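You operate a simulated robot arm through the tools that you are given. There is no shell and no other tool.

You are at the controls of a simulated robot arm. One attempt, no reset.

TASK
Load the dressed rod from the yellow tray, try the green ring, pass it or send it back.
Fine: clamp it in the ring gauge rest for the try. Green tray if the ring slides on, else the yellow tray again. Slide back, clamp open.

Only the result counts: the job must be done as asked and must still hold three seconds after the hand-in. Knocking over, shifting, dropping, spilling or breaking anything else fails it.

THE ROBOT
A 6-joint arm with a two-finger parallel gripper, fixed in place. Base frame: the origin is at the foot of the arm, x ahead of it, y to its left, z up; the work surface is at about z = 0.92. Readings come in m, degrees, newtons and seconds.
With the tool pointing down near the work surface it reaches from about 0.22 to 0.62 m from the base axis. Its first joint turns from -66.0 to 66.0 degrees. Payload 2.7 kg.
The tool frame sits at the grasp point between the pads (the TCP): z along the fingers, y along the line on which they close. The tips reach 0.023 m beyond it. Largest opening 0.094 m; finger width 0.038, thickness 0.01; the body of the gripper, 0.054 by 0.096 m, starts 0.039 m behind the TCP.
Orientation is told as [roll, pitch, yaw] about the base's x, y, z axes, in that order, counted from this pose: with the fingers straight down and closing along the base's y, the tool's x points along the base's -x, its y along +y and its z along -z.

THE INTERFACE
- The arm moves only by the tool apply_moves. Its argument "plan" is a list that holds one entry, the list of rows, each a list of 7 numbers: the turn, a rotation vector about the tool's x, y, z in degrees, then the shift along the tool's x, y, z in m, then the finger opening in m, from 0 to 0.094. In form: [[[wx, wy, wz, tx, ty, tz, fingers], ...]]. A call has 1 to 20 rows; each row is the pose to reach, as a shift and turn from the pose commanded when the call began, along the tool's axes at that moment. Rows are played at 5 a second. More than 0.05 m and 8.6 degrees between two rows, or a gripper value outside its range, and nothing of the call is played. A pose out of reach is approached as far as the arm can. The call stops where the force on the tool passes 90 N (or 10 N more than at its start, if that is more) or the arm is blocked; 0.2 s more then pass. Each finger travels about 0.045 m/s and halts on what it meets, pressing with about 28 N; the grip force reading is that of the motor and also rises with nothing between the fingers. The clock runs only during rows and for 0.2 s after the last one: add rows that repeat a pose to give the fingers time. The reply holds the time, the measured pose of the TCP, the force on the tool along the base axes, the opening and the grip force, in the units named above and with some noise, with the torque about the TCP (base axes, N m) and any sound that the robot's microphone picked up.
- Cameras (640 x 400 px; columns grow to the right, rows downward): "scene" is fixed at [0.0831, -0.4379, 1.4094]; the picture's right is [0.70, -0.71, 0.00], its down [-0.37, -0.36, -0.86] and it looks along [0.61, 0.60, -0.52] (base axes); focal length 214 px, centre (320, 200). "wrist" rides on the gripper at [0.086, 0.016, -0.074] in the tool frame; the picture's right is [-0.18, 0.98, 0.00], its down [-0.58, -0.11, -0.81] and it looks along [-0.79, -0.15, 0.59] (tool axes); focal length 243 px, centre (320, 200).
- camera(camera): a new picture of that camera. It takes no simulated time.
- locate(camera, pixels): for up to 12 pixels [column, row] of the newest picture of that camera ("zoom" is the newest enlarged one), the place [x, y, z] in the base frame of the surface seen there, good to about 0.002 m. It takes no simulated time.
- zoom(camera, box): a new picture of the part [left, top, right, bottom] of that camera's present view, enlarged. It takes no simulated time.
- finish_job(): hands the job in; it is judged then, once.

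Unless the task says otherwise, let go and move clear before handing in.

The tools are called after "Call:" as name(argument=value, ...) on one line, values as JSON. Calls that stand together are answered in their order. apply_moves: Moves the arm, as the interface text tells. Its arguments: {"type":"object","properties":{"plan":{"type":"array","items":{"type":"array","items":{"type":"array","items":{"type":"number"}}}}},"required":["plan"]} The other tools are called the same way: camera (camera) takes a picture; locate (camera, pixels) gives the place of the surface under pixels of a picture; zoom (camera, box) takes an enlarged picture of a part of a camera's view; finish_job () hands the job in.

At the start:

```text
clock: 0.0
tcp_pos: [0.2889, -0.0497, 1.353]
tool_rot: [0.0, -0.1, 0.0]
wrist_force: [0.4, 0.5, -0.5]
ft_torque: [-0.01, 0.02, 0.05]
finger_gap: 0.0939
grip_force: 0.1
```

scene: 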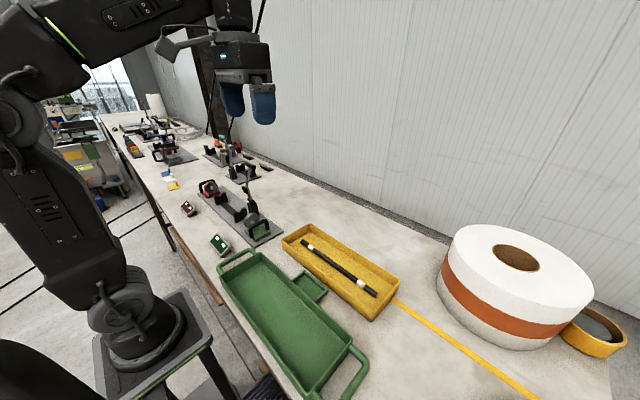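
wrist: 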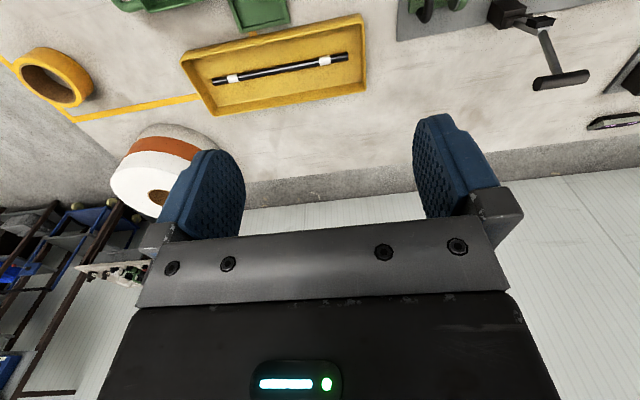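

The scene picture shows the rod in the yellow tray (around pixels 300,242 to 375,293), a green tray in front, and several fixtures farther left (200-270, 180-240). I'll zoom in to understand the fixtures.

Call:
zoom(camera="scene", box=[160, 120, 320, 260])

Call:
zoom(camera="wrist", box=[160, 0, 640, 140])

```text
2.86 times, centred on (240, 190) of scene
```

zoom: 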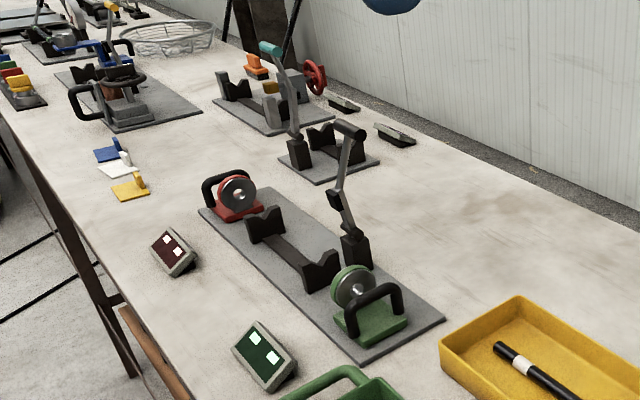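

```text
1.33 times, centred on (400, 70) of wrist
```

zoom: 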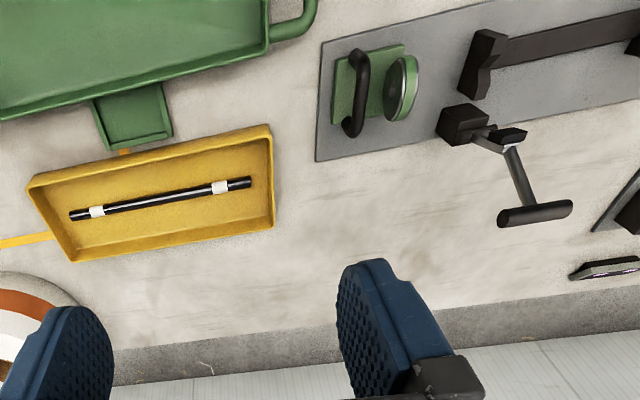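

The zoom shows the gauge rest: two V-blocks on a plate with a toggle clamp, a green ring carriage at one end and a red one at the other. I'll zoom further and measure positions.

Call:
zoom(camera="scene", box=[195, 155, 285, 250])

Call:
locate(camera="scene", pixels=[[303, 242], [310, 247], [340, 269], [362, 285], [374, 293], [284, 238], [310, 223], [399, 278], [372, 318]])

```text
4.21 times, centred on (240, 202) of scene
```

zoom: 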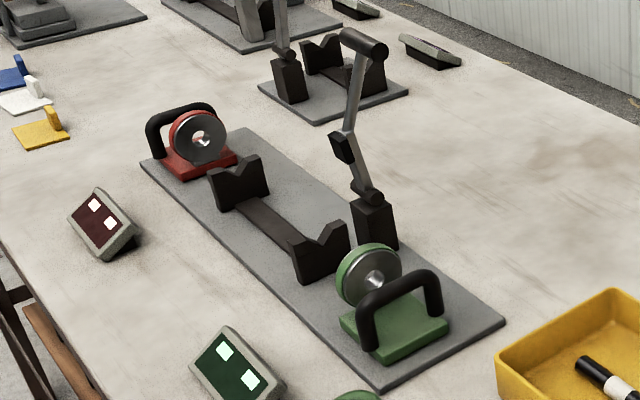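

```text
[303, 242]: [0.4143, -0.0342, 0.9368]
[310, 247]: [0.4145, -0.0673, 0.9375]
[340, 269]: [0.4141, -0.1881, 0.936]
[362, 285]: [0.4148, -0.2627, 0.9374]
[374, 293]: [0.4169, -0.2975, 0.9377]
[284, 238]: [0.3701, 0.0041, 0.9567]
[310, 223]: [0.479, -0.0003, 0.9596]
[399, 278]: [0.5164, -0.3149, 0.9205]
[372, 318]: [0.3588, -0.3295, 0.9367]
```

I'll measure the fixture parts in this zoomed view.

Call:
locate(camera="zoom", pixels=[[380, 388], [504, 322], [236, 130], [142, 164], [362, 38], [338, 145], [370, 195], [375, 215], [375, 282], [366, 320], [435, 280], [378, 342]])

Call:
locate(camera="zoom", pixels=[[318, 250], [300, 240], [345, 227], [322, 243], [212, 172], [258, 157], [240, 178], [265, 225], [200, 140], [165, 115], [445, 325], [345, 320]])

```text
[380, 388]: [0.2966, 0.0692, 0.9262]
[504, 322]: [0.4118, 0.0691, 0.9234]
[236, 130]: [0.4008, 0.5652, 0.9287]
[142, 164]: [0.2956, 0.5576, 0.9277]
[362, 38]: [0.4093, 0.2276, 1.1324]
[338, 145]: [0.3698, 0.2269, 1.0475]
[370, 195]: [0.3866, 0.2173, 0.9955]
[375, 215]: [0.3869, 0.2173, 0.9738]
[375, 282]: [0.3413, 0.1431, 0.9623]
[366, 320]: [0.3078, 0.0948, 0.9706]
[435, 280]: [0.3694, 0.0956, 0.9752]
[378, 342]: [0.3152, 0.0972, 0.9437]
```

```text
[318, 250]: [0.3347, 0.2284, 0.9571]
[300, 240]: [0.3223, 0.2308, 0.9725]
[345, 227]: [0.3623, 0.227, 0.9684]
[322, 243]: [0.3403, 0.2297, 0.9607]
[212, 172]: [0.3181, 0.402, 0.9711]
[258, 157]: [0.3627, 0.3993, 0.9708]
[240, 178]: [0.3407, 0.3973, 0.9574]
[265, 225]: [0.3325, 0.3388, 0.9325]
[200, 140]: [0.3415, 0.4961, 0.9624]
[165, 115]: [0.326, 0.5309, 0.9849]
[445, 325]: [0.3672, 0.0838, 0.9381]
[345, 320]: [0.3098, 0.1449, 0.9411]
```

The rest lies along y with V-blocks near y≈0.23 and 0.40 at x≈0.341, the green ring at y≈0.145, and the clamp pivot near (0.387, 0.217). I'll move the wrist camera for a closer look, staying high and behind the fixture.

Call:
apply_moves(plan=[[[0, 0, 0, 0.004, 0.033, 0.012, 0.094], [0, 0, 0, 0.008, 0.066, 0.024, 0.094], [0, 0, 0, 0.012, 0.099, 0.036, 0.094], [0, 0, 0, 0.016, 0.132, 0.048, 0.094], [0, 0, 0, 0.02, 0.165, 0.06, 0.094], [0, 0, 0, 0.024, 0.198, 0.072, 0.094], [0, 0, 0, 0.028, 0.231, 0.084, 0.094], [0, 0, 0, 0.032, 0.264, 0.096, 0.094], [0, 0, 0, 0.036, 0.297, 0.108, 0.094], [0, 0, 0, 0.04, 0.33, 0.12, 0.094], [0, 0, 0, 0.04, 0.33, 0.12, 0.094]]])

Call:
camera(camera="wrist")

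Call:
camera(camera="scene")

```text
clock: 2.4
tcp_pos: [0.249, 0.2803, 1.2325]
tool_rot: [0.0, 0.0, 0.0]
wrist_force: [1.0, 0.6, 0.2]
ft_torque: [-0.02, -0.01, -0.02]
finger_gap: 0.0939
grip_force: 0.1
```

```text
taken
```

wrist: 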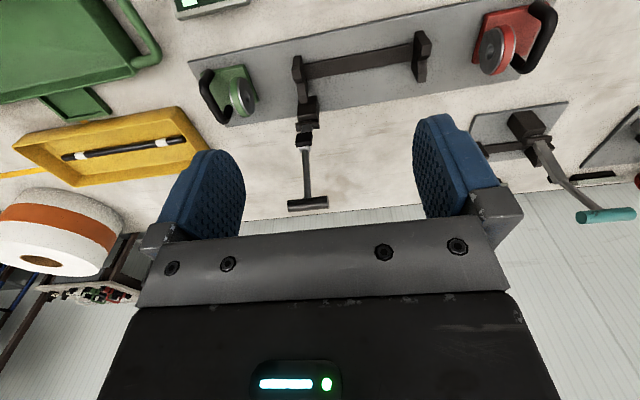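

```text
taken
```

scene: 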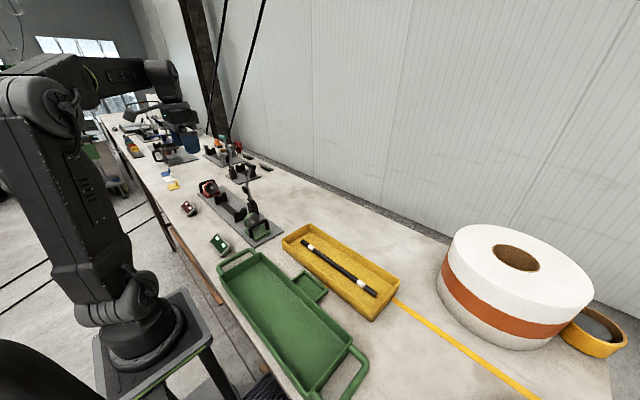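

The wrist view now shows the rest from above (190-560, 0-210). I'll zoom in on the clamp and ring slides.

Call:
zoom(camera="wrist", box=[180, 20, 440, 220])

Call:
zoom(camera="wrist", box=[400, 0, 640, 160])

```text
2.00 times, centred on (310, 120) of wrist
```

zoom: 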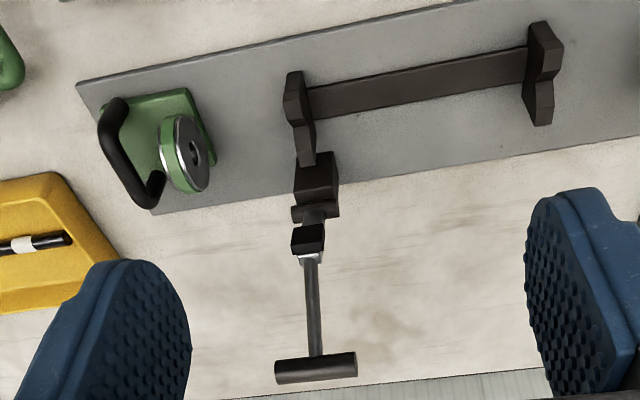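

```text
2.50 times, centred on (520, 80) of wrist
```

zoom: 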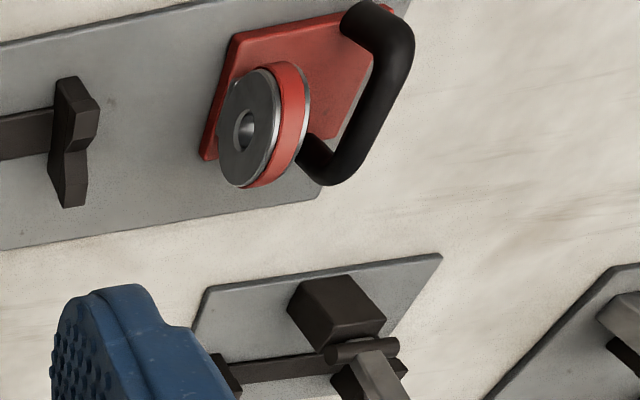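

I'll zoom on the clamp and measure its parts, then the ring and bar.

Call:
zoom(camera="wrist", box=[270, 40, 370, 220])

Call:
locate(camera="wrist", pixels=[[290, 204], [308, 204], [326, 201], [306, 180], [305, 155], [304, 140], [303, 127], [302, 115], [309, 105], [301, 92], [299, 75], [296, 60]])

Call:
locate(camera="wrist", pixels=[[420, 40], [424, 60], [421, 78], [350, 65], [240, 96], [250, 95], [205, 75], [212, 95], [220, 120], [240, 72], [258, 82], [277, 93]])

```text
2.22 times, centred on (320, 130) of wrist
```

zoom: 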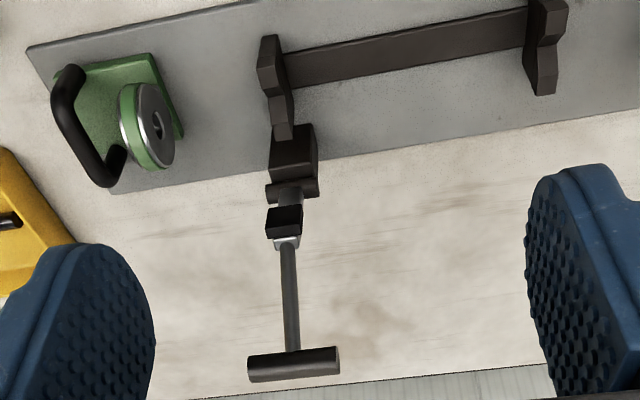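

```text
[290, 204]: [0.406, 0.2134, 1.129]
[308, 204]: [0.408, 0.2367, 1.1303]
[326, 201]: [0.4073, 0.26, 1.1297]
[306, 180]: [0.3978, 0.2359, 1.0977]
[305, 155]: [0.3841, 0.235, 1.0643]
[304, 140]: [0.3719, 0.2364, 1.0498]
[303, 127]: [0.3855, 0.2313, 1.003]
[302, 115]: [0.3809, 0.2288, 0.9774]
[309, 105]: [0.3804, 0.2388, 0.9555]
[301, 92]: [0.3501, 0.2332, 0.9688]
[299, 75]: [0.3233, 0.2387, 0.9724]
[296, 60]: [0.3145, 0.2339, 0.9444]
```

```text
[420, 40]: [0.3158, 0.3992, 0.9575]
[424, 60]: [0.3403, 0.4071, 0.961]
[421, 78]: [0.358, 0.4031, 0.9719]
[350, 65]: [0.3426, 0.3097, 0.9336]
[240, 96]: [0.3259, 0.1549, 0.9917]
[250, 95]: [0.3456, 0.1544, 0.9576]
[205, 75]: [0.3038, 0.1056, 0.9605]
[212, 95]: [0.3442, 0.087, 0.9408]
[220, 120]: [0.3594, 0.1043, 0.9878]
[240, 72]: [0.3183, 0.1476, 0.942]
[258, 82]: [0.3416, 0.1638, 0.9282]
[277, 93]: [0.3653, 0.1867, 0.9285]
```

The clamp is a vertical T-handle lever (bar at (0.407, 0.237, 1.13)), pivot near (0.387, 0.237, 0.995), pad facing -x; V-blocks at y≈0.235 and 0.403. Now I'll look at the trays and panels in the scene view.

Call:
zoom(camera="scene", box=[270, 210, 410, 330])

Call:
zoom(camera="scene", box=[170, 180, 410, 400])

Call:
locate(camera="scene", pixels=[[219, 245], [211, 240], [228, 248], [188, 208], [258, 254], [222, 280], [315, 388], [350, 345], [280, 310], [310, 287], [324, 290], [300, 283]])

```text
3.33 times, centred on (340, 270) of scene
```

zoom: 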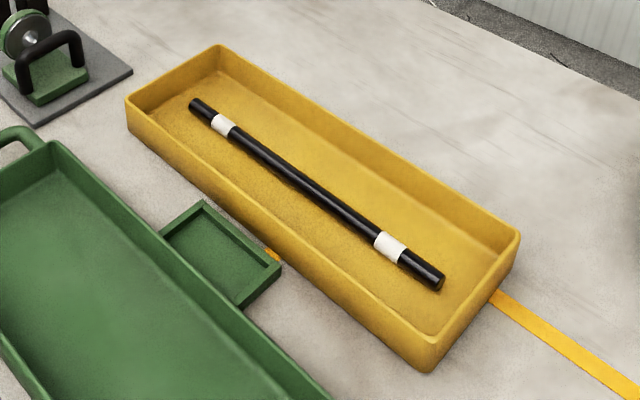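

```text
1.82 times, centred on (290, 290) of scene
```

zoom: 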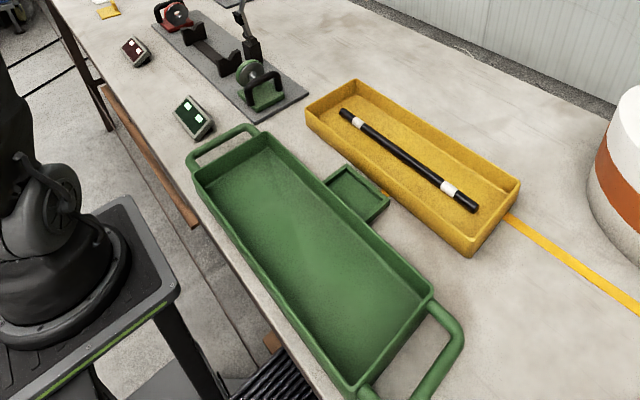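

```text
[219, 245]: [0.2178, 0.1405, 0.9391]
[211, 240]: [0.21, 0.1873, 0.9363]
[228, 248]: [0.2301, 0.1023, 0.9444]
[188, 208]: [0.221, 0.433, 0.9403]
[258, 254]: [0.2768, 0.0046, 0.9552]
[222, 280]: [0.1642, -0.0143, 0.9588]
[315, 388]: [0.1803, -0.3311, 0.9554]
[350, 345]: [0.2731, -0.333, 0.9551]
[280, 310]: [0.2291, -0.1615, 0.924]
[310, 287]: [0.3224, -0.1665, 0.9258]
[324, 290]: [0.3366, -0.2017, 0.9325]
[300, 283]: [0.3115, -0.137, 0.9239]
```

I'll measure the rod exactly with a tight zoom.

Call:
zoom(camera="scene", box=[295, 230, 385, 305])

Call:
locate(camera="zoom", pixels=[[55, 83], [65, 85], [88, 115], [122, 140], [300, 258], [420, 340], [500, 395], [450, 360], [530, 420]])

```text
5.33 times, centred on (340, 268) of scene
```

zoom: 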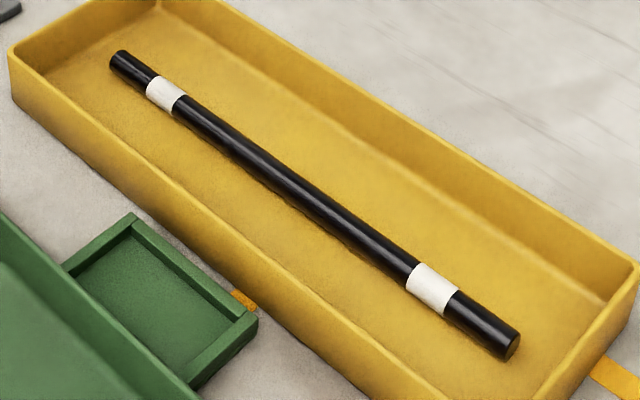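

```text
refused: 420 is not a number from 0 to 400
```

Call:
locate(camera="zoom", pixels=[[118, 54], [113, 66], [152, 92], [178, 102], [240, 144], [290, 184], [340, 220], [412, 275], [450, 300], [480, 322], [513, 342], [508, 355]])

Call:
locate(camera="zoom", pixels=[[100, 100], [300, 130], [420, 200], [300, 240], [560, 300], [290, 170], [290, 198], [200, 100], [632, 270], [555, 395], [12, 50], [158, 2]])

```text
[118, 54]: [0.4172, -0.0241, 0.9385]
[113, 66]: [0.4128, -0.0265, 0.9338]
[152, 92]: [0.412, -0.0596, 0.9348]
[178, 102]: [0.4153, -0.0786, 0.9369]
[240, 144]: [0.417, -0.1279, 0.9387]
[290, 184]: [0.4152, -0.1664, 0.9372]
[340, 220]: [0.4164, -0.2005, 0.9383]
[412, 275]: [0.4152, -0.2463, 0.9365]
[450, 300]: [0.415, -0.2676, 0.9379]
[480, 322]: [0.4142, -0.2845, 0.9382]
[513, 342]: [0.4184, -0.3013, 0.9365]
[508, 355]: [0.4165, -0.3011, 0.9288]
```

```text
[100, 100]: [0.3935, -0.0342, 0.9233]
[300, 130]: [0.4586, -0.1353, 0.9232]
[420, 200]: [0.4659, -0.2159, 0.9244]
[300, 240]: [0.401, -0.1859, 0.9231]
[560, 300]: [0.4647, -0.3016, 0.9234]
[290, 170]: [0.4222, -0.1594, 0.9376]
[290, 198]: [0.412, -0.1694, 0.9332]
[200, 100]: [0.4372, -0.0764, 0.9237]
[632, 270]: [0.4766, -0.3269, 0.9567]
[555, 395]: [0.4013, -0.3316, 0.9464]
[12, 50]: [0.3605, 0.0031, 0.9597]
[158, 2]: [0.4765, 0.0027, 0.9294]
```

The rod lies along y at x≈0.418, y from -0.302 to -0.024 (centre ≈ -0.163), diameter ≈0.0155, axis z≈0.931 on the tray floor 0.923. I'll move over it with the gripper yawed -90° so the fingers close across the rod and the camera sits on the +y side.

Call:
apply_moves(plan=[[[0, 0, 7.5, -0.0141, -0.0369, 0, 0.06], [0, 0, 15, -0.0282, -0.0739, 0, 0.06], [0, 0, 22.5, -0.0423, -0.1108, 0, 0.06], [0, 0, 30, -0.0563, -0.1477, 0, 0.06], [0, 0, 37.5, -0.0704, -0.1846, 0, 0.06], [0, 0, 45, -0.0845, -0.2215, 0, 0.06], [0, 0, 52.5, -0.0986, -0.2584, 0, 0.06], [0, 0, 60, -0.1127, -0.2953, 0, 0.06], [0, 0, 67.5, -0.1268, -0.3323, 0, 0.06], [0, 0, 75, -0.1408, -0.3692, 0, 0.06], [0, 0, 82.5, -0.1549, -0.4061, 0, 0.06], [0, 0, 90, -0.169, -0.443, 0, 0.06], [0, 0, 90, -0.169, -0.443, 0.045, 0.06], [0, 0, 90, -0.169, -0.443, 0.09, 0.06], [0, 0, 90, -0.169, -0.443, 0.135, 0.06], [0, 0, 90, -0.169, -0.443, 0.18, 0.06], [0, 0, 90, -0.169, -0.443, 0.18, 0.06]]])

Call:
camera(camera="wrist")

Call:
camera(camera="scene")

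```text
clock: 6.0
tcp_pos: [0.4195, -0.1648, 1.0527]
tool_rot: [-0.1, -0.1, -89.9]
wrist_force: [-0.2, -0.1, 0.5]
ft_torque: [-0.02, -0.01, 0.01]
finger_gap: 0.06
grip_force: 0.0
```

```text
taken
```

wrist: 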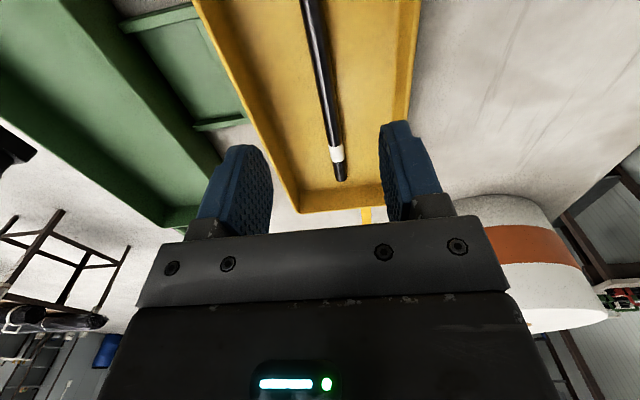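

```text
taken
```

scene: 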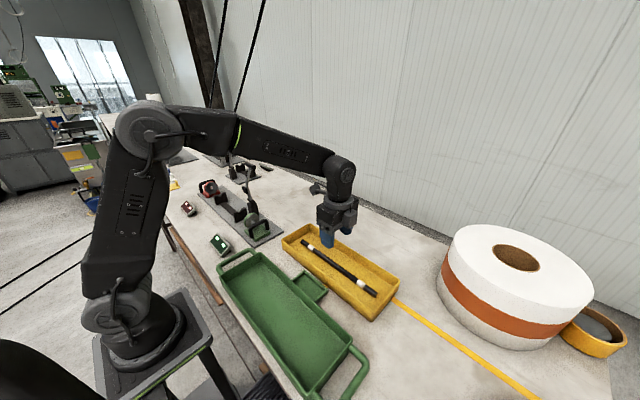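

The wrist view shows the rod (300-345, 0-180) between the fingers. I'll measure its axis from here.

Call:
locate(camera="wrist", pixels=[[303, 20], [312, 20], [321, 20], [315, 80], [323, 80], [331, 80], [326, 130], [332, 130], [339, 130], [341, 178], [337, 152], [360, 120]])

```text
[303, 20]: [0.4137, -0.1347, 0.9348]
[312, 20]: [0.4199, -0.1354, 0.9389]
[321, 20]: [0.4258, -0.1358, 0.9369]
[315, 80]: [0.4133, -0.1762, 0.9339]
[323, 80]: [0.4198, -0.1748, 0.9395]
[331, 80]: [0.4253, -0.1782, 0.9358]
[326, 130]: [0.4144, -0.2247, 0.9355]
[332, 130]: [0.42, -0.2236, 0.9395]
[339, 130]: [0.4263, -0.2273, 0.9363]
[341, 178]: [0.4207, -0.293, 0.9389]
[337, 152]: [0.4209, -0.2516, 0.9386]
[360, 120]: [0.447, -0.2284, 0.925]
```

The rod axis is at x≈0.420 and parallel to y, so the gripper is well aligned. I'll descend to TCP z≈0.949 (tips just above the tray floor) and close.

Call:
apply_moves(plan=[[[0, 0, 0, 0.0018, 0.0005, 0.03, 0.06], [0, 0, 0, 0.0018, 0.0005, 0.06, 0.05], [0, 0, 0, 0.0018, 0.0005, 0.085, 0.05], [0, 0, 0, 0.0018, 0.0005, 0.096, 0.05], [0, 0, 0, 0.0018, 0.0005, 0.1035, 0.05], [0, 0, 0, 0.0018, 0.0005, 0.1035, 0.05]]])

Call:
camera(camera="wrist")

```text
clock: 7.4
tcp_pos: [0.4182, -0.1627, 0.9494]
tool_rot: [-0.1, 0.0, -90.0]
wrist_force: [-0.4, 0.8, 0.2]
ft_torque: [-0.01, -0.02, 0.0]
finger_gap: 0.0502
grip_force: 0.1
```

```text
taken
```

wrist: 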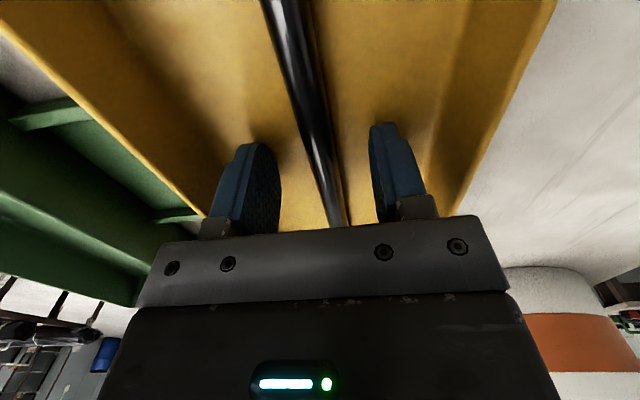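

The fingers straddle the rod without force. Closing on it now.

Call:
apply_moves(plan=[[[0, 0, 0, 0, 0, 0, 0.03], [0, 0, 0, 0, 0, 0, 0.01], [0, 0, 0, 0, 0, 0, 0.0], [0, 0, 0, 0, 0, 0, 0.0], [0, 0, 0, 0, 0, 0, 0.0]]])

```text
clock: 8.6
tcp_pos: [0.418, -0.1618, 0.9492]
tool_rot: [0.0, 0.0, -89.9]
wrist_force: [1.4, -0.6, 0.6]
ft_torque: [0.01, 0.02, -0.02]
finger_gap: 0.0144
grip_force: 28.5
```

Gripped at 14.4 mm with 28.5 N. I'll lift slowly and check that it is held level.

Call:
apply_moves(plan=[[[0, 0, 0, 0, 0, -0.01, 0.0], [0, 0, 0, 0, 0, -0.03, 0.0], [0, 0, 0, 0, 0, -0.06, 0.0], [0, 0, 0, 0, 0, -0.1, 0.0], [0, 0, 0, 0, 0, -0.14, 0.0], [0, 0, 0, 0, 0, -0.18, 0.0], [0, 0, 0, 0, 0, -0.18, 0.0]]])

Call:
camera(camera="scene")

Call:
camera(camera="wrist")

```text
clock: 10.2
tcp_pos: [0.4181, -0.1617, 1.1305]
tool_rot: [0.0, 0.0, -90.0]
wrist_force: [0.7, 0.0, -0.6]
ft_torque: [0.02, -0.01, 0.04]
finger_gap: 0.0141
grip_force: 28.1
```

```text
taken
```

scene: 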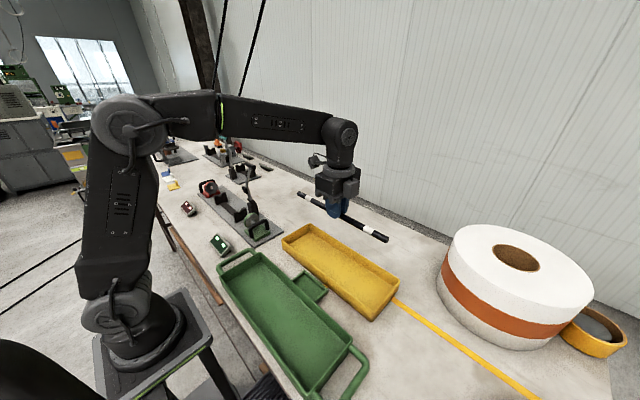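

```text
taken
```

wrist: 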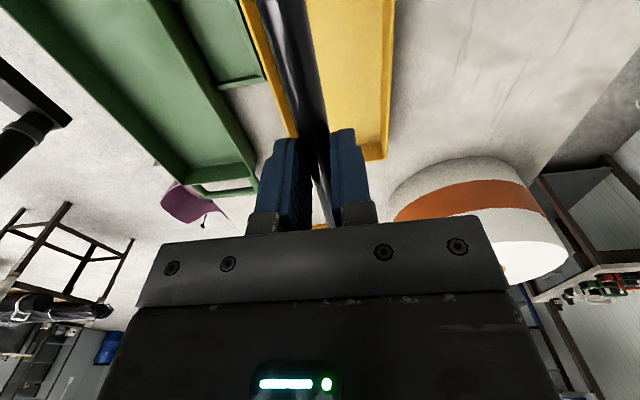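

The rod is held (scene pixels 300,194 to 386,239). I'll check that it is level and where its ends and axis lie relative to the TCP.

Call:
zoom(camera="scene", box=[290, 170, 400, 250])

Call:
locate(camera="scene", pixels=[[299, 194], [305, 197], [315, 203], [322, 207], [355, 223], [362, 227], [368, 231], [378, 235], [386, 239]])

```text
5.00 times, centred on (345, 210) of scene
```

zoom: 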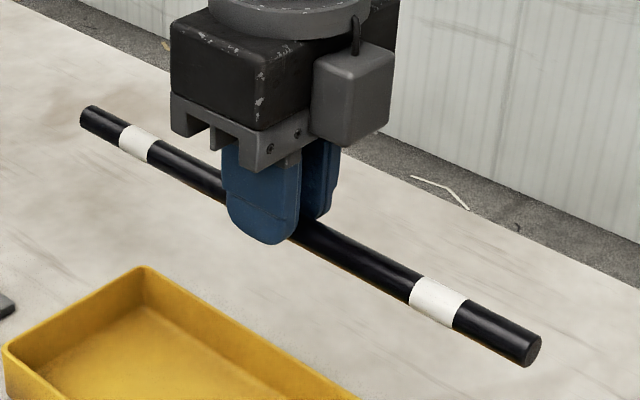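

```text
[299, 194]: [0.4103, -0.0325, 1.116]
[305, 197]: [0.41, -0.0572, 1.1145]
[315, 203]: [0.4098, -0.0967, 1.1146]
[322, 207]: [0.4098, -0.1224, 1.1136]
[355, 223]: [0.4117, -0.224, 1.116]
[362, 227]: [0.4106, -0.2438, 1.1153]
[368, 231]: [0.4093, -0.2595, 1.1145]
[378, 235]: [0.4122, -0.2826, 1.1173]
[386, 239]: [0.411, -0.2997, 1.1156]
```

The rod is level with its axis about 0.018 below the TCP. Before carrying it over, I'll measure the clamp pad and V-blocks again with a tight zoom.

Call:
zoom(camera="scene", box=[220, 160, 285, 245])

```text
4.71 times, centred on (252, 202) of scene
```

zoom: 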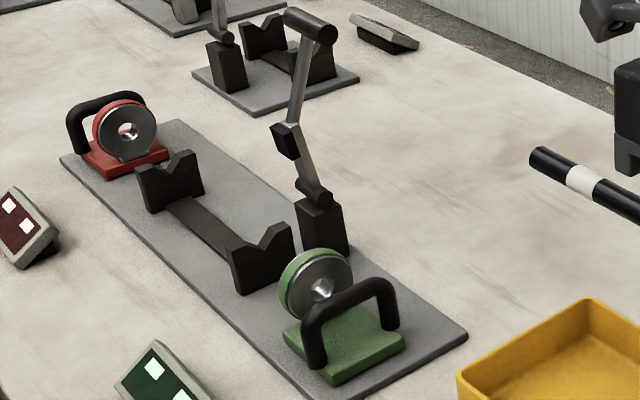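

Call:
locate(camera="zoom", pixels=[[274, 135], [280, 145], [292, 150], [298, 130], [285, 12], [333, 38], [308, 30], [300, 195], [325, 198], [245, 250], [262, 250], [285, 232]])

Call:
locate(camera="zoom", pixels=[[262, 270], [138, 170], [165, 165], [195, 155], [320, 255], [335, 285], [323, 290], [318, 285], [330, 305], [290, 330], [390, 300], [312, 340]])

```text
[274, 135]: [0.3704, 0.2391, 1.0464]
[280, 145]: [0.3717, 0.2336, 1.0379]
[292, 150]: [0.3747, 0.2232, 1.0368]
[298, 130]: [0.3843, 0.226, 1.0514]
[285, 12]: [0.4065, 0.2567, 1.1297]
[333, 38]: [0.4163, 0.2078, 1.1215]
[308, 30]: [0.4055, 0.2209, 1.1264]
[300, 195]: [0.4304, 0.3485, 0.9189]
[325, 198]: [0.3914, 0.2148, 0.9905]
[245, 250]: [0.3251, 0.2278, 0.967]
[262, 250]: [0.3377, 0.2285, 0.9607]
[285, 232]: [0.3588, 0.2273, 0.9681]
```

```text
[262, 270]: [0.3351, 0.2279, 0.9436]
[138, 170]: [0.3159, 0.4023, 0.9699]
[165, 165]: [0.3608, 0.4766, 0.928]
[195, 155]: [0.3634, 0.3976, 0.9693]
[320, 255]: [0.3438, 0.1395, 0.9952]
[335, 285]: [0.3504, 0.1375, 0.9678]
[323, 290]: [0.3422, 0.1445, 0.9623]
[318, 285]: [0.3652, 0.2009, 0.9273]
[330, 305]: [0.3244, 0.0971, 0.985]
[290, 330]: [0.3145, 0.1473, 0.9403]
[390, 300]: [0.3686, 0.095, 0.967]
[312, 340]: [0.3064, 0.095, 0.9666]
```

The pad's nearest face is at x≈0.370, leaving about 2 cm for a rod lowered at x=0.341. I'll raise to 1.22, carry it over the V-blocks, and check alignment before lowering.

Call:
apply_moves(plan=[[[0, 0, 0, 0, 0, -0.045, 0.0], [0, 0, 0, 0, 0, -0.09, 0.0], [0, 0, 0, 0.04, -0.0064, -0.09, 0.0], [0, 0, 0, 0.08, -0.0128, -0.09, 0.0], [0, 0, 0, 0.12, -0.0192, -0.09, 0.0], [0, 0, 0, 0.16, -0.0256, -0.09, 0.0], [0, 0, 0, 0.2, -0.032, -0.09, 0.0], [0, 0, 0, 0.24, -0.0384, -0.09, 0.0], [0, 0, 0, 0.28, -0.0448, -0.09, 0.0], [0, 0, 0, 0.32, -0.0512, -0.09, 0.0], [0, 0, 0, 0.36, -0.0576, -0.09, 0.0], [0, 0, 0, 0.4, -0.064, -0.09, 0.0], [0, 0, 0, 0.44, -0.0704, -0.09, 0.0], [0, 0, 0, 0.482, -0.077, -0.09, 0.0], [0, 0, 0, 0.482, -0.077, -0.09, 0.0]]])

Call:
camera(camera="wrist")

Call:
camera(camera="scene")

```text
clock: 13.4
tcp_pos: [0.3422, 0.324, 1.2179]
tool_rot: [0.1, 0.0, -89.9]
wrist_force: [-0.2, 0.1, -0.7]
ft_torque: [-0.01, 0.02, -0.02]
finger_gap: 0.014
grip_force: 28.0
```

```text
taken
```

wrist: 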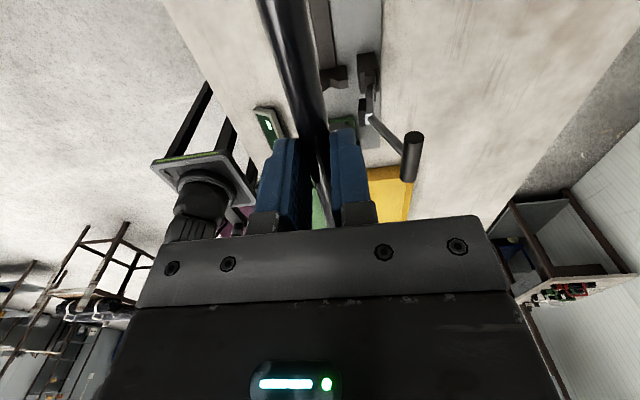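

```text
taken
```

scene: 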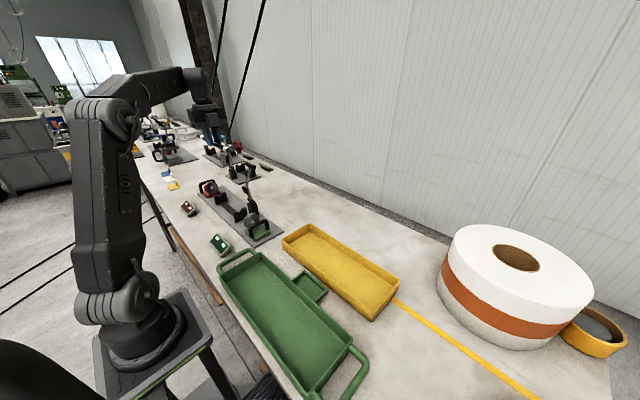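

The carry went well; the rod is above the blocks on the lever's -x side. I'll lower to z≈1.06 and re-measure.

Call:
apply_moves(plan=[[[0, 0, 0, 0, 0, 0.04, 0.0], [0, 0, 0, 0, 0, 0.08, 0.0], [0, 0, 0, 0, 0, 0.12, 0.0], [0, 0, 0, 0, 0, 0.16, 0.0], [0, 0, 0, 0, 0, 0.16, 0.0]]])

Call:
camera(camera="wrist")

Call:
zoom(camera="scene", box=[180, 130, 300, 250])

```text
clock: 14.6
tcp_pos: [0.3433, 0.3207, 1.0571]
tool_rot: [0.0, 0.0, -90.0]
wrist_force: [0.0, -0.2, -1.0]
ft_torque: [-0.02, 0.04, 0.04]
finger_gap: 0.0138
grip_force: 28.1
```

```text
taken
```

wrist: 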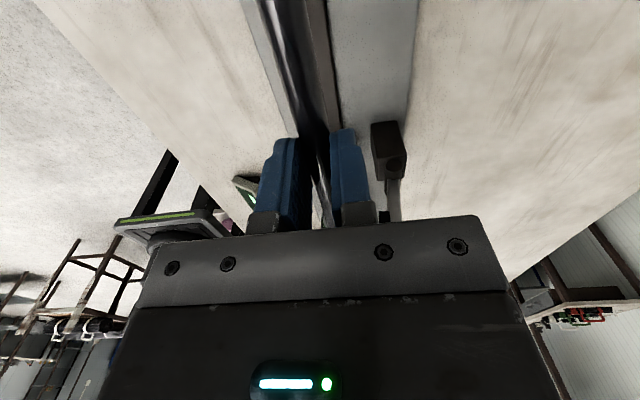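

```text
3.33 times, centred on (240, 190) of scene
```

zoom: 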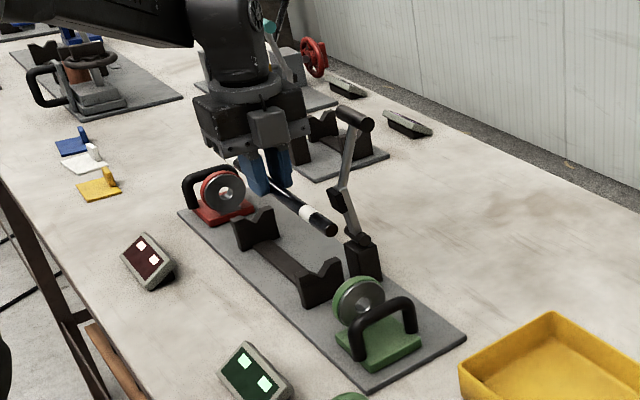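

I'll measure the held rod's near end and line against the V-blocks.

Call:
zoom(camera="scene", box=[225, 180, 275, 225])

```text
8.89 times, centred on (250, 202) of scene
```

zoom: 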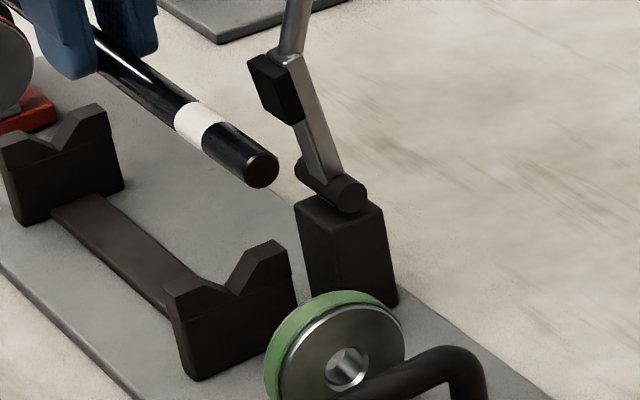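

Call:
locate(camera="zoom", pixels=[[262, 170], [256, 164], [268, 176], [240, 140], [200, 115], [185, 105], [222, 148], [165, 98], [130, 75], [228, 290], [210, 303], [250, 275]])

Call:
locate(camera="zoom", pixels=[[168, 297], [187, 284], [225, 288], [270, 250], [288, 265], [240, 300], [350, 195], [310, 170], [340, 310], [348, 365], [345, 350], [370, 340]])

```text
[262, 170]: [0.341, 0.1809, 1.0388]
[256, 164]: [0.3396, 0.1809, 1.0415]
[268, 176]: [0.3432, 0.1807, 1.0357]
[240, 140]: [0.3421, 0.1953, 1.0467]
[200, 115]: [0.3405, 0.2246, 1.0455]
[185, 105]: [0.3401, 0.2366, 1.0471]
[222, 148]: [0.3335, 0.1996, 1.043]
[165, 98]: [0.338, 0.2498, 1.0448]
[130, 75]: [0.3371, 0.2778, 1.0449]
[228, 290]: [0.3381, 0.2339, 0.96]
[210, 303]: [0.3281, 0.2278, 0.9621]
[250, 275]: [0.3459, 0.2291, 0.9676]
```

```text
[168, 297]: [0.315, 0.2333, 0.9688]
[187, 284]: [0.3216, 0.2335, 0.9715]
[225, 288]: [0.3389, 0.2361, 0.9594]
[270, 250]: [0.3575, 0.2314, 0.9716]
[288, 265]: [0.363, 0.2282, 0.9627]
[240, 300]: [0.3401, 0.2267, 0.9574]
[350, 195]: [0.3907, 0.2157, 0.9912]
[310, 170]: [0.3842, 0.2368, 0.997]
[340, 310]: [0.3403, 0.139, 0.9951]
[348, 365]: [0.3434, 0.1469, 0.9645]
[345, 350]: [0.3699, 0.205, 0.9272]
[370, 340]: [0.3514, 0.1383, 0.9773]
```

The rod end face is at (0.341, 0.181, 1.039), centred between the V-blocks as wanted. I'll lower by about 66 mm and watch the force.

Call:
apply_moves(plan=[[[0, 0, 0, 0, 0, 0.025, 0.0], [0, 0, 0, 0, 0, 0.05, 0.0], [0, 0, 0, 0, 0, 0.06, 0.0], [0, 0, 0, 0, 0, 0.066, 0.0], [0, 0, 0, 0, 0, 0.066, 0.0]]])

Call:
zoom(camera="scene", box=[205, 180, 275, 240])

```text
clock: 15.8
tcp_pos: [0.3411, 0.3195, 0.9927]
tool_rot: [0.0, 0.0, -90.0]
wrist_force: [0.8, 0.3, -0.8]
ft_torque: [-0.04, 0.0, -0.02]
finger_gap: 0.014
grip_force: 28.3
```

```text
6.67 times, centred on (240, 210) of scene
```

zoom: 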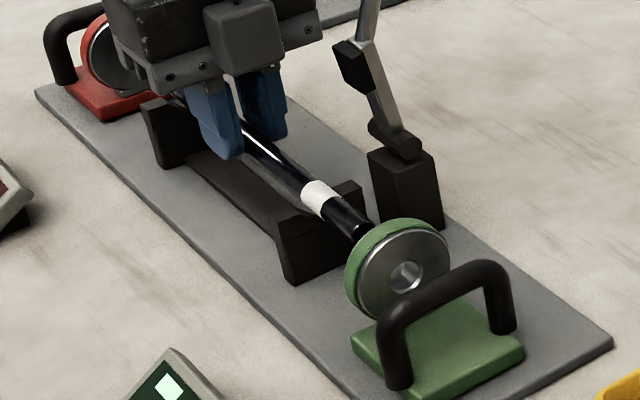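

The rod is just above the V notches with no contact force yet. I'll lower in small steps until it seats.

Call:
apply_moves(plan=[[[0, 0, 0, 0, 0, 0.0015, 0.0], [0, 0, 0, 0, 0, 0.003, 0.0], [0, 0, 0, 0, 0, 0.003, 0.0]]])

```text
clock: 16.6
tcp_pos: [0.3419, 0.3207, 0.9912]
tool_rot: [0.0, 0.0, -90.0]
wrist_force: [-2.4, -0.6, 2.9]
ft_torque: [-0.07, 0.03, -0.04]
finger_gap: 0.014
grip_force: 27.9
```

A small upward force (2.9 N) and -x force appear: first contact with the V. I'll go 1 mm further.

Call:
apply_moves(plan=[[[0, 0, 0, 0, 0, 0.001, 0.0], [0, 0, 0, 0, 0, 0.001, 0.0]]])

Call:
zoom(camera="scene", box=[205, 180, 275, 240])

```text
clock: 17.2
tcp_pos: [0.3409, 0.3207, 0.9899]
tool_rot: [0.0, 0.1, -90.1]
wrist_force: [-5.2, -1.4, 9.7]
ft_torque: [-0.13, 0.07, -0.03]
finger_gap: 0.0142
grip_force: 28.2
```

```text
6.67 times, centred on (240, 210) of scene
```

zoom: 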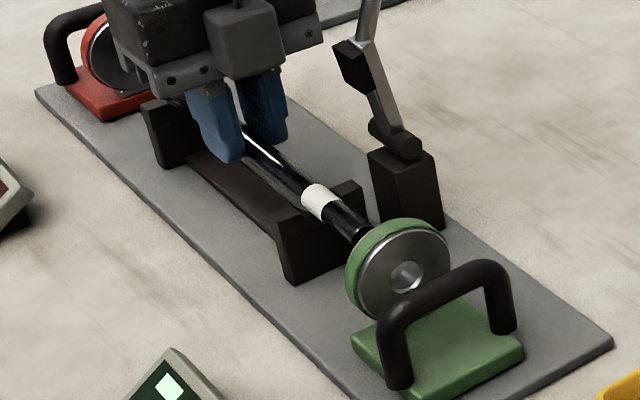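

It's seated (9.7 N up, slight sideways load). I'll nudge 0.7 mm to -x to centre, then open the fingers.

Call:
apply_moves(plan=[[[0, 0, 0, 0, -0.0007, 0.0005, 0.0], [0, 0, 0, 0, -0.0007, 0.0005, 0.0], [0, 0, 0, 0, -0.0007, 0.0, 0.02], [0, 0, 0, 0, -0.0007, 0.0, 0.03], [0, 0, 0, 0, -0.0007, 0.0, 0.04], [0, 0, 0, 0, -0.0007, 0.0, 0.04]]])

Call:
zoom(camera="scene", box=[205, 180, 275, 240])

Call:
camera(camera="wrist")

```text
clock: 18.6
tcp_pos: [0.3406, 0.3215, 0.9909]
tool_rot: [0.0, 0.0, -89.9]
wrist_force: [-0.1, -0.3, -0.6]
ft_torque: [0.02, -0.03, 0.04]
finger_gap: 0.0399
grip_force: 0.0
```

```text
6.67 times, centred on (240, 210) of scene
```

zoom: 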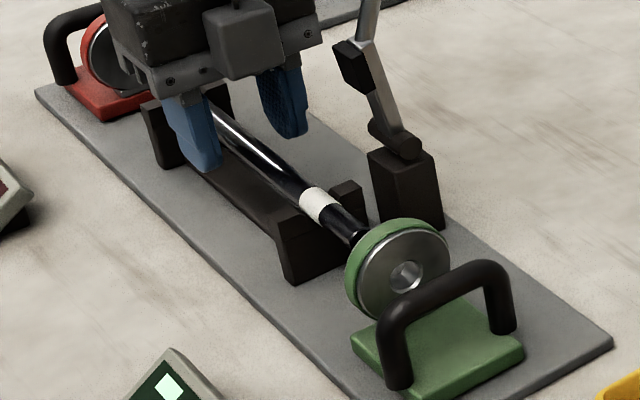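

```text
taken
```

wrist: 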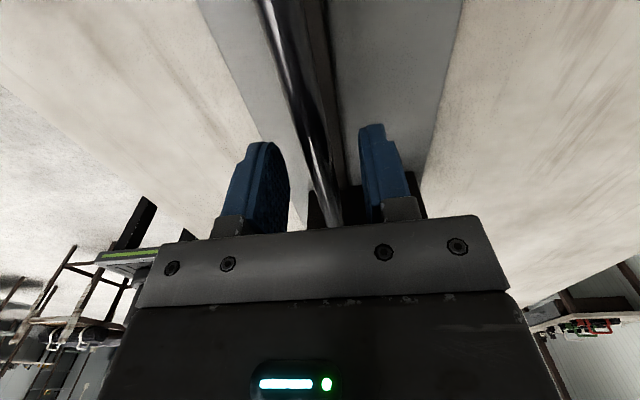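

The rod lies in both V-blocks. I'll rise straight up clear of everything and then look at the T-handle closely.

Call:
apply_moves(plan=[[[0, 0, 0, 0, 0, -0.02, 0.04], [0, 0, 0, 0, 0, -0.06, 0.05], [0, 0, 0, 0, 0, -0.1, 0.06], [0, 0, 0, 0, 0, -0.145, 0.07], [0, 0, 0, 0, 0, -0.19, 0.08], [0, 0, 0, 0, 0, -0.23, 0.094], [0, 0, 0, 0, 0, -0.23, 0.094]]])

Call:
zoom(camera="scene", box=[230, 155, 270, 220])

```text
clock: 20.2
tcp_pos: [0.3407, 0.3214, 1.219]
tool_rot: [0.0, 0.1, -89.9]
wrist_force: [-0.2, -0.3, -0.5]
ft_torque: [0.0, -0.04, 0.0]
finger_gap: 0.094
grip_force: 0.1
```

```text
6.15 times, centred on (250, 188) of scene
```

zoom: 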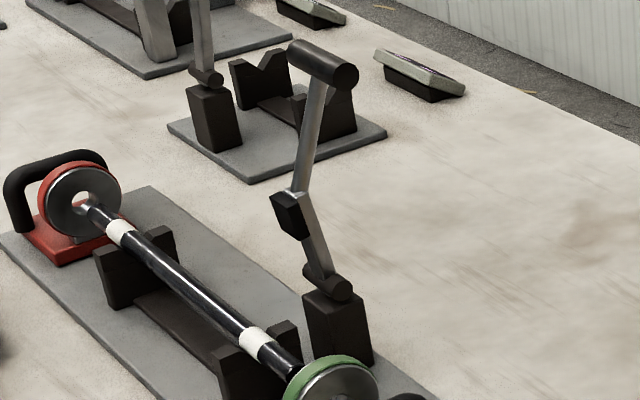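

Call:
locate(camera="zoom", pixels=[[346, 77], [350, 83], [338, 70], [292, 48], [318, 60], [312, 110], [303, 150], [300, 180], [340, 290], [345, 290], [310, 230], [325, 268]])

Call:
locate(camera="zoom", pixels=[[90, 208], [125, 235], [200, 295], [250, 335], [290, 362], [235, 320], [280, 350], [75, 195], [280, 330], [210, 355], [170, 245], [105, 275]])

```text
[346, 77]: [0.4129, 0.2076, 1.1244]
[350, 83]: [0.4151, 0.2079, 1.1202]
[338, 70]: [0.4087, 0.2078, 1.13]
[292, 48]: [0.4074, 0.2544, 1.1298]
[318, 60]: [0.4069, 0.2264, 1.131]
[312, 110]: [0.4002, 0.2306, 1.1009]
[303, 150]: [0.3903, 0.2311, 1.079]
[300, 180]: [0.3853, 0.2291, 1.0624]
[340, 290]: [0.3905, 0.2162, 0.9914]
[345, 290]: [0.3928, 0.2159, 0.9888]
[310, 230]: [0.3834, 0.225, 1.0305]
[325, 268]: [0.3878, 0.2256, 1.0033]
```

```text
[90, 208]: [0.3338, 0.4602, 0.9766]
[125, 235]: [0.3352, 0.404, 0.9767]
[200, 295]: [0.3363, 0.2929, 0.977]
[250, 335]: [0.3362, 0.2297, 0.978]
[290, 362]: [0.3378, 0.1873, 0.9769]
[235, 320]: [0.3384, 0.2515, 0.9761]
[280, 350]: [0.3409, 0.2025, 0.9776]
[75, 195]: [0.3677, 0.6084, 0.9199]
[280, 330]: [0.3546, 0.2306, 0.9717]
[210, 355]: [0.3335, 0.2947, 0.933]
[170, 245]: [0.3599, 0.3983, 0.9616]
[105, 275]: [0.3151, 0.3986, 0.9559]
```

The T-bar end-face centre is (0.413, 0.208, 1.124), bar length ≈0.052 centred at y≈0.235; pivot near (0.391, 0.990). I'll turn back to yaw 0 and hover over the bar with fingers open to take it by its ends.

Call:
apply_moves(plan=[[[0, 0, -7.5, -0.0072, 0.006, 0.0, 0.094], [0, 0, -15, -0.0144, 0.012, 0.0, 0.094], [0, 0, -22.5, -0.0216, 0.018, 0.0, 0.094], [0, 0, -30, -0.0288, 0.0241, 0.0, 0.094], [0, 0, -37.5, -0.036, 0.0301, 0.0, 0.094], [0, 0, -45, -0.0432, 0.0362, 0.0, 0.094], [0, 0, -52.5, -0.0504, 0.0422, 0.0, 0.094], [0, 0, -60, -0.0576, 0.0482, 0.0, 0.094], [0, 0, -67.5, -0.0648, 0.0542, 0.0, 0.094], [0, 0, -75, -0.072, 0.0602, 0.0, 0.094], [0, 0, -82.5, -0.0792, 0.0663, 0.0, 0.094], [0, 0, -90, -0.0864, 0.0723, 0.0, 0.094], [0, 0, -90, -0.0864, 0.0723, 0.025, 0.094], [0, 0, -90, -0.0864, 0.0723, 0.025, 0.094]]])

Call:
camera(camera="wrist")

Call:
zoom(camera="scene", box=[200, 120, 300, 230])

```text
clock: 23.2
tcp_pos: [0.4129, 0.234, 1.1946]
tool_rot: [0.0, 0.0, 0.1]
wrist_force: [-0.6, 0.0, -0.2]
ft_torque: [0.02, 0.02, 0.0]
finger_gap: 0.094
grip_force: 0.0
```

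```text
taken
```

wrist: 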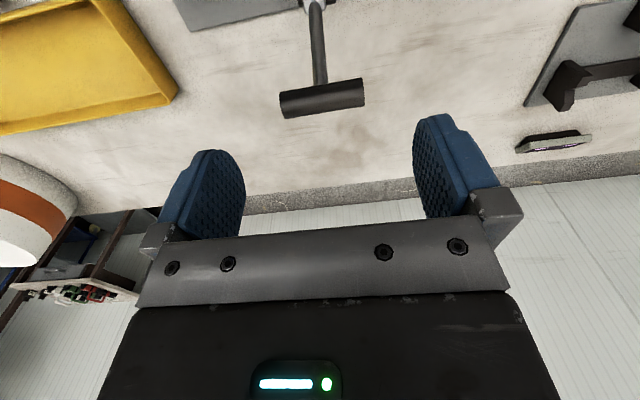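

```text
3.64 times, centred on (250, 175) of scene
```

zoom: 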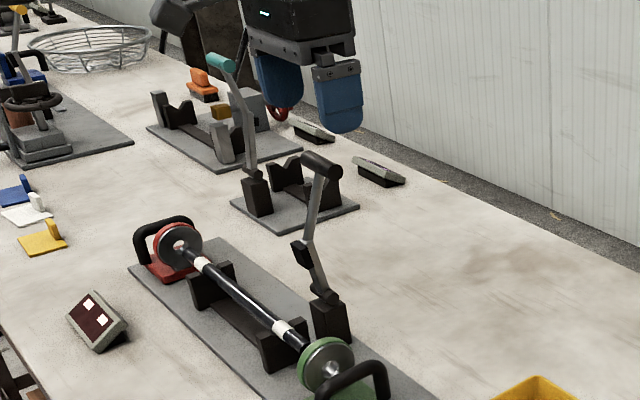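

The bar is between the fingers in the wrist view (282-365, 80-118). I'll verify its centre.

Call:
locate(camera="wrist", pixels=[[283, 105], [300, 103], [322, 98], [345, 94], [362, 90], [322, 88], [322, 108], [318, 60]])

```text
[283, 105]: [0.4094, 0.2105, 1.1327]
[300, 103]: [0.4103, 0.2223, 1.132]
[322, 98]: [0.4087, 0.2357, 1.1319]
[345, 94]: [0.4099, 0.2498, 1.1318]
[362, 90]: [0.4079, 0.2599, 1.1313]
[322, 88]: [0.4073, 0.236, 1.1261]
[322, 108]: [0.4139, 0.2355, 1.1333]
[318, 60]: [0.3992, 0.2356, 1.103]
```

Bar centre ≈ (0.4135, 0.2355, 1.125). I'll lower 0.07 and close on the bar's ends.

Call:
apply_moves(plan=[[[0, 0, 0, 0, 0.0015, 0.03, 0.094], [0, 0, 0, 0, 0.0015, 0.055, 0.094], [0, 0, 0, 0, 0.0015, 0.07, 0.094], [0, 0, 0, 0, 0.0015, 0.07, 0.08], [0, 0, 0, 0, 0.0015, 0.07, 0.06], [0, 0, 0, 0, 0.0015, 0.07, 0.04], [0, 0, 0, 0, 0.0015, 0.07, 0.04], [0, 0, 0, 0, 0.0015, 0.07, 0.04]]])

Call:
zoom(camera="scene", box=[200, 120, 300, 230])

```text
clock: 25.0
tcp_pos: [0.4141, 0.2356, 1.1239]
tool_rot: [0.0, 0.0, -0.1]
wrist_force: [0.6, -1.5, -1.6]
ft_torque: [0.12, -0.11, 0.02]
finger_gap: 0.0679
grip_force: 44.8
```

```text
3.64 times, centred on (250, 175) of scene
```

zoom: 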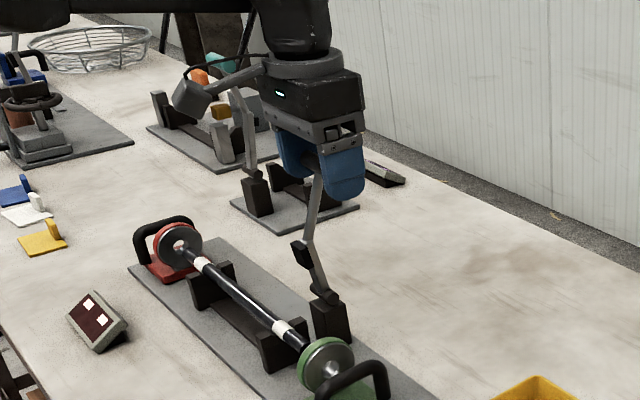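

The gap stopped at 0.068, wider than the visible bar (~0.054). I'll look from the wrist camera before moving.

Call:
camera(camera="wrist")

Call:
zoom(camera="scene", box=[235, 135, 285, 185])

```text
taken
```

wrist: 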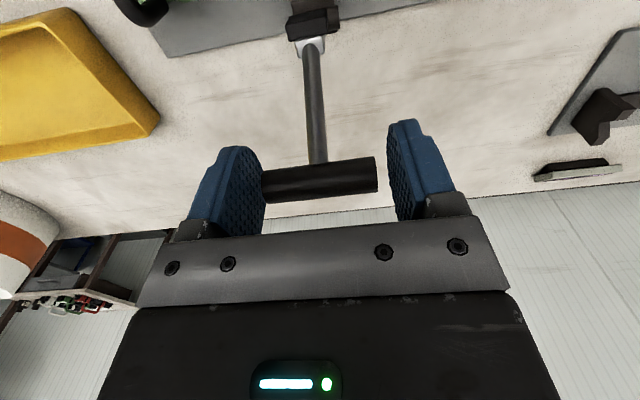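

```text
8.00 times, centred on (260, 160) of scene
```

zoom: 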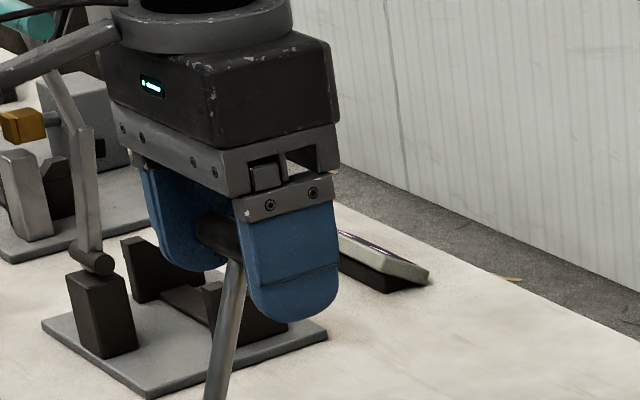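

The projection shows a few mm visible gap each side, yet the fingers halted with force, so the bar's contact shape is evidently rounded/longer than drawn. It is caught between the pads; I'll try a small swing along the arc (pivot (0.391, 0.991), R≈0.136) and watch the forces.

Call:
apply_moves(plan=[[[0, 0, 0, 0.007, 0, -0.001, 0.04], [0, 0, 0, 0.0142, 0, -0.0016, 0.04], [0, 0, 0, 0.0284, 0, -0.0018, 0.04], [0, 0, 0, 0.0284, 0, -0.0018, 0.04]]])

Call:
camera(camera="wrist")

Call:
zoom(camera="scene", box=[220, 130, 290, 220])

```text
clock: 26.0
tcp_pos: [0.3841, 0.2345, 1.1265]
tool_rot: [0.1, -0.1, 0.0]
wrist_force: [9.6, -3.1, -5.3]
ft_torque: [0.28, -1.14, 0.13]
finger_gap: 0.0679
grip_force: 45.3
```

```text
taken
```

wrist: 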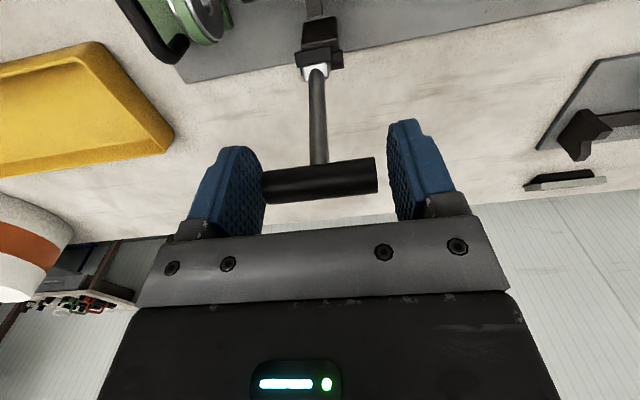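

```text
4.44 times, centred on (255, 175) of scene
```

zoom: 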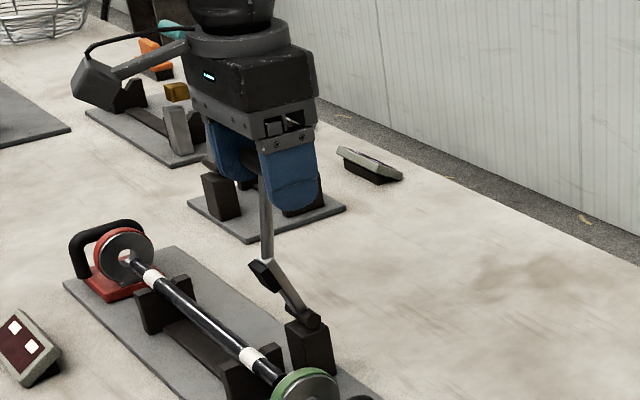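

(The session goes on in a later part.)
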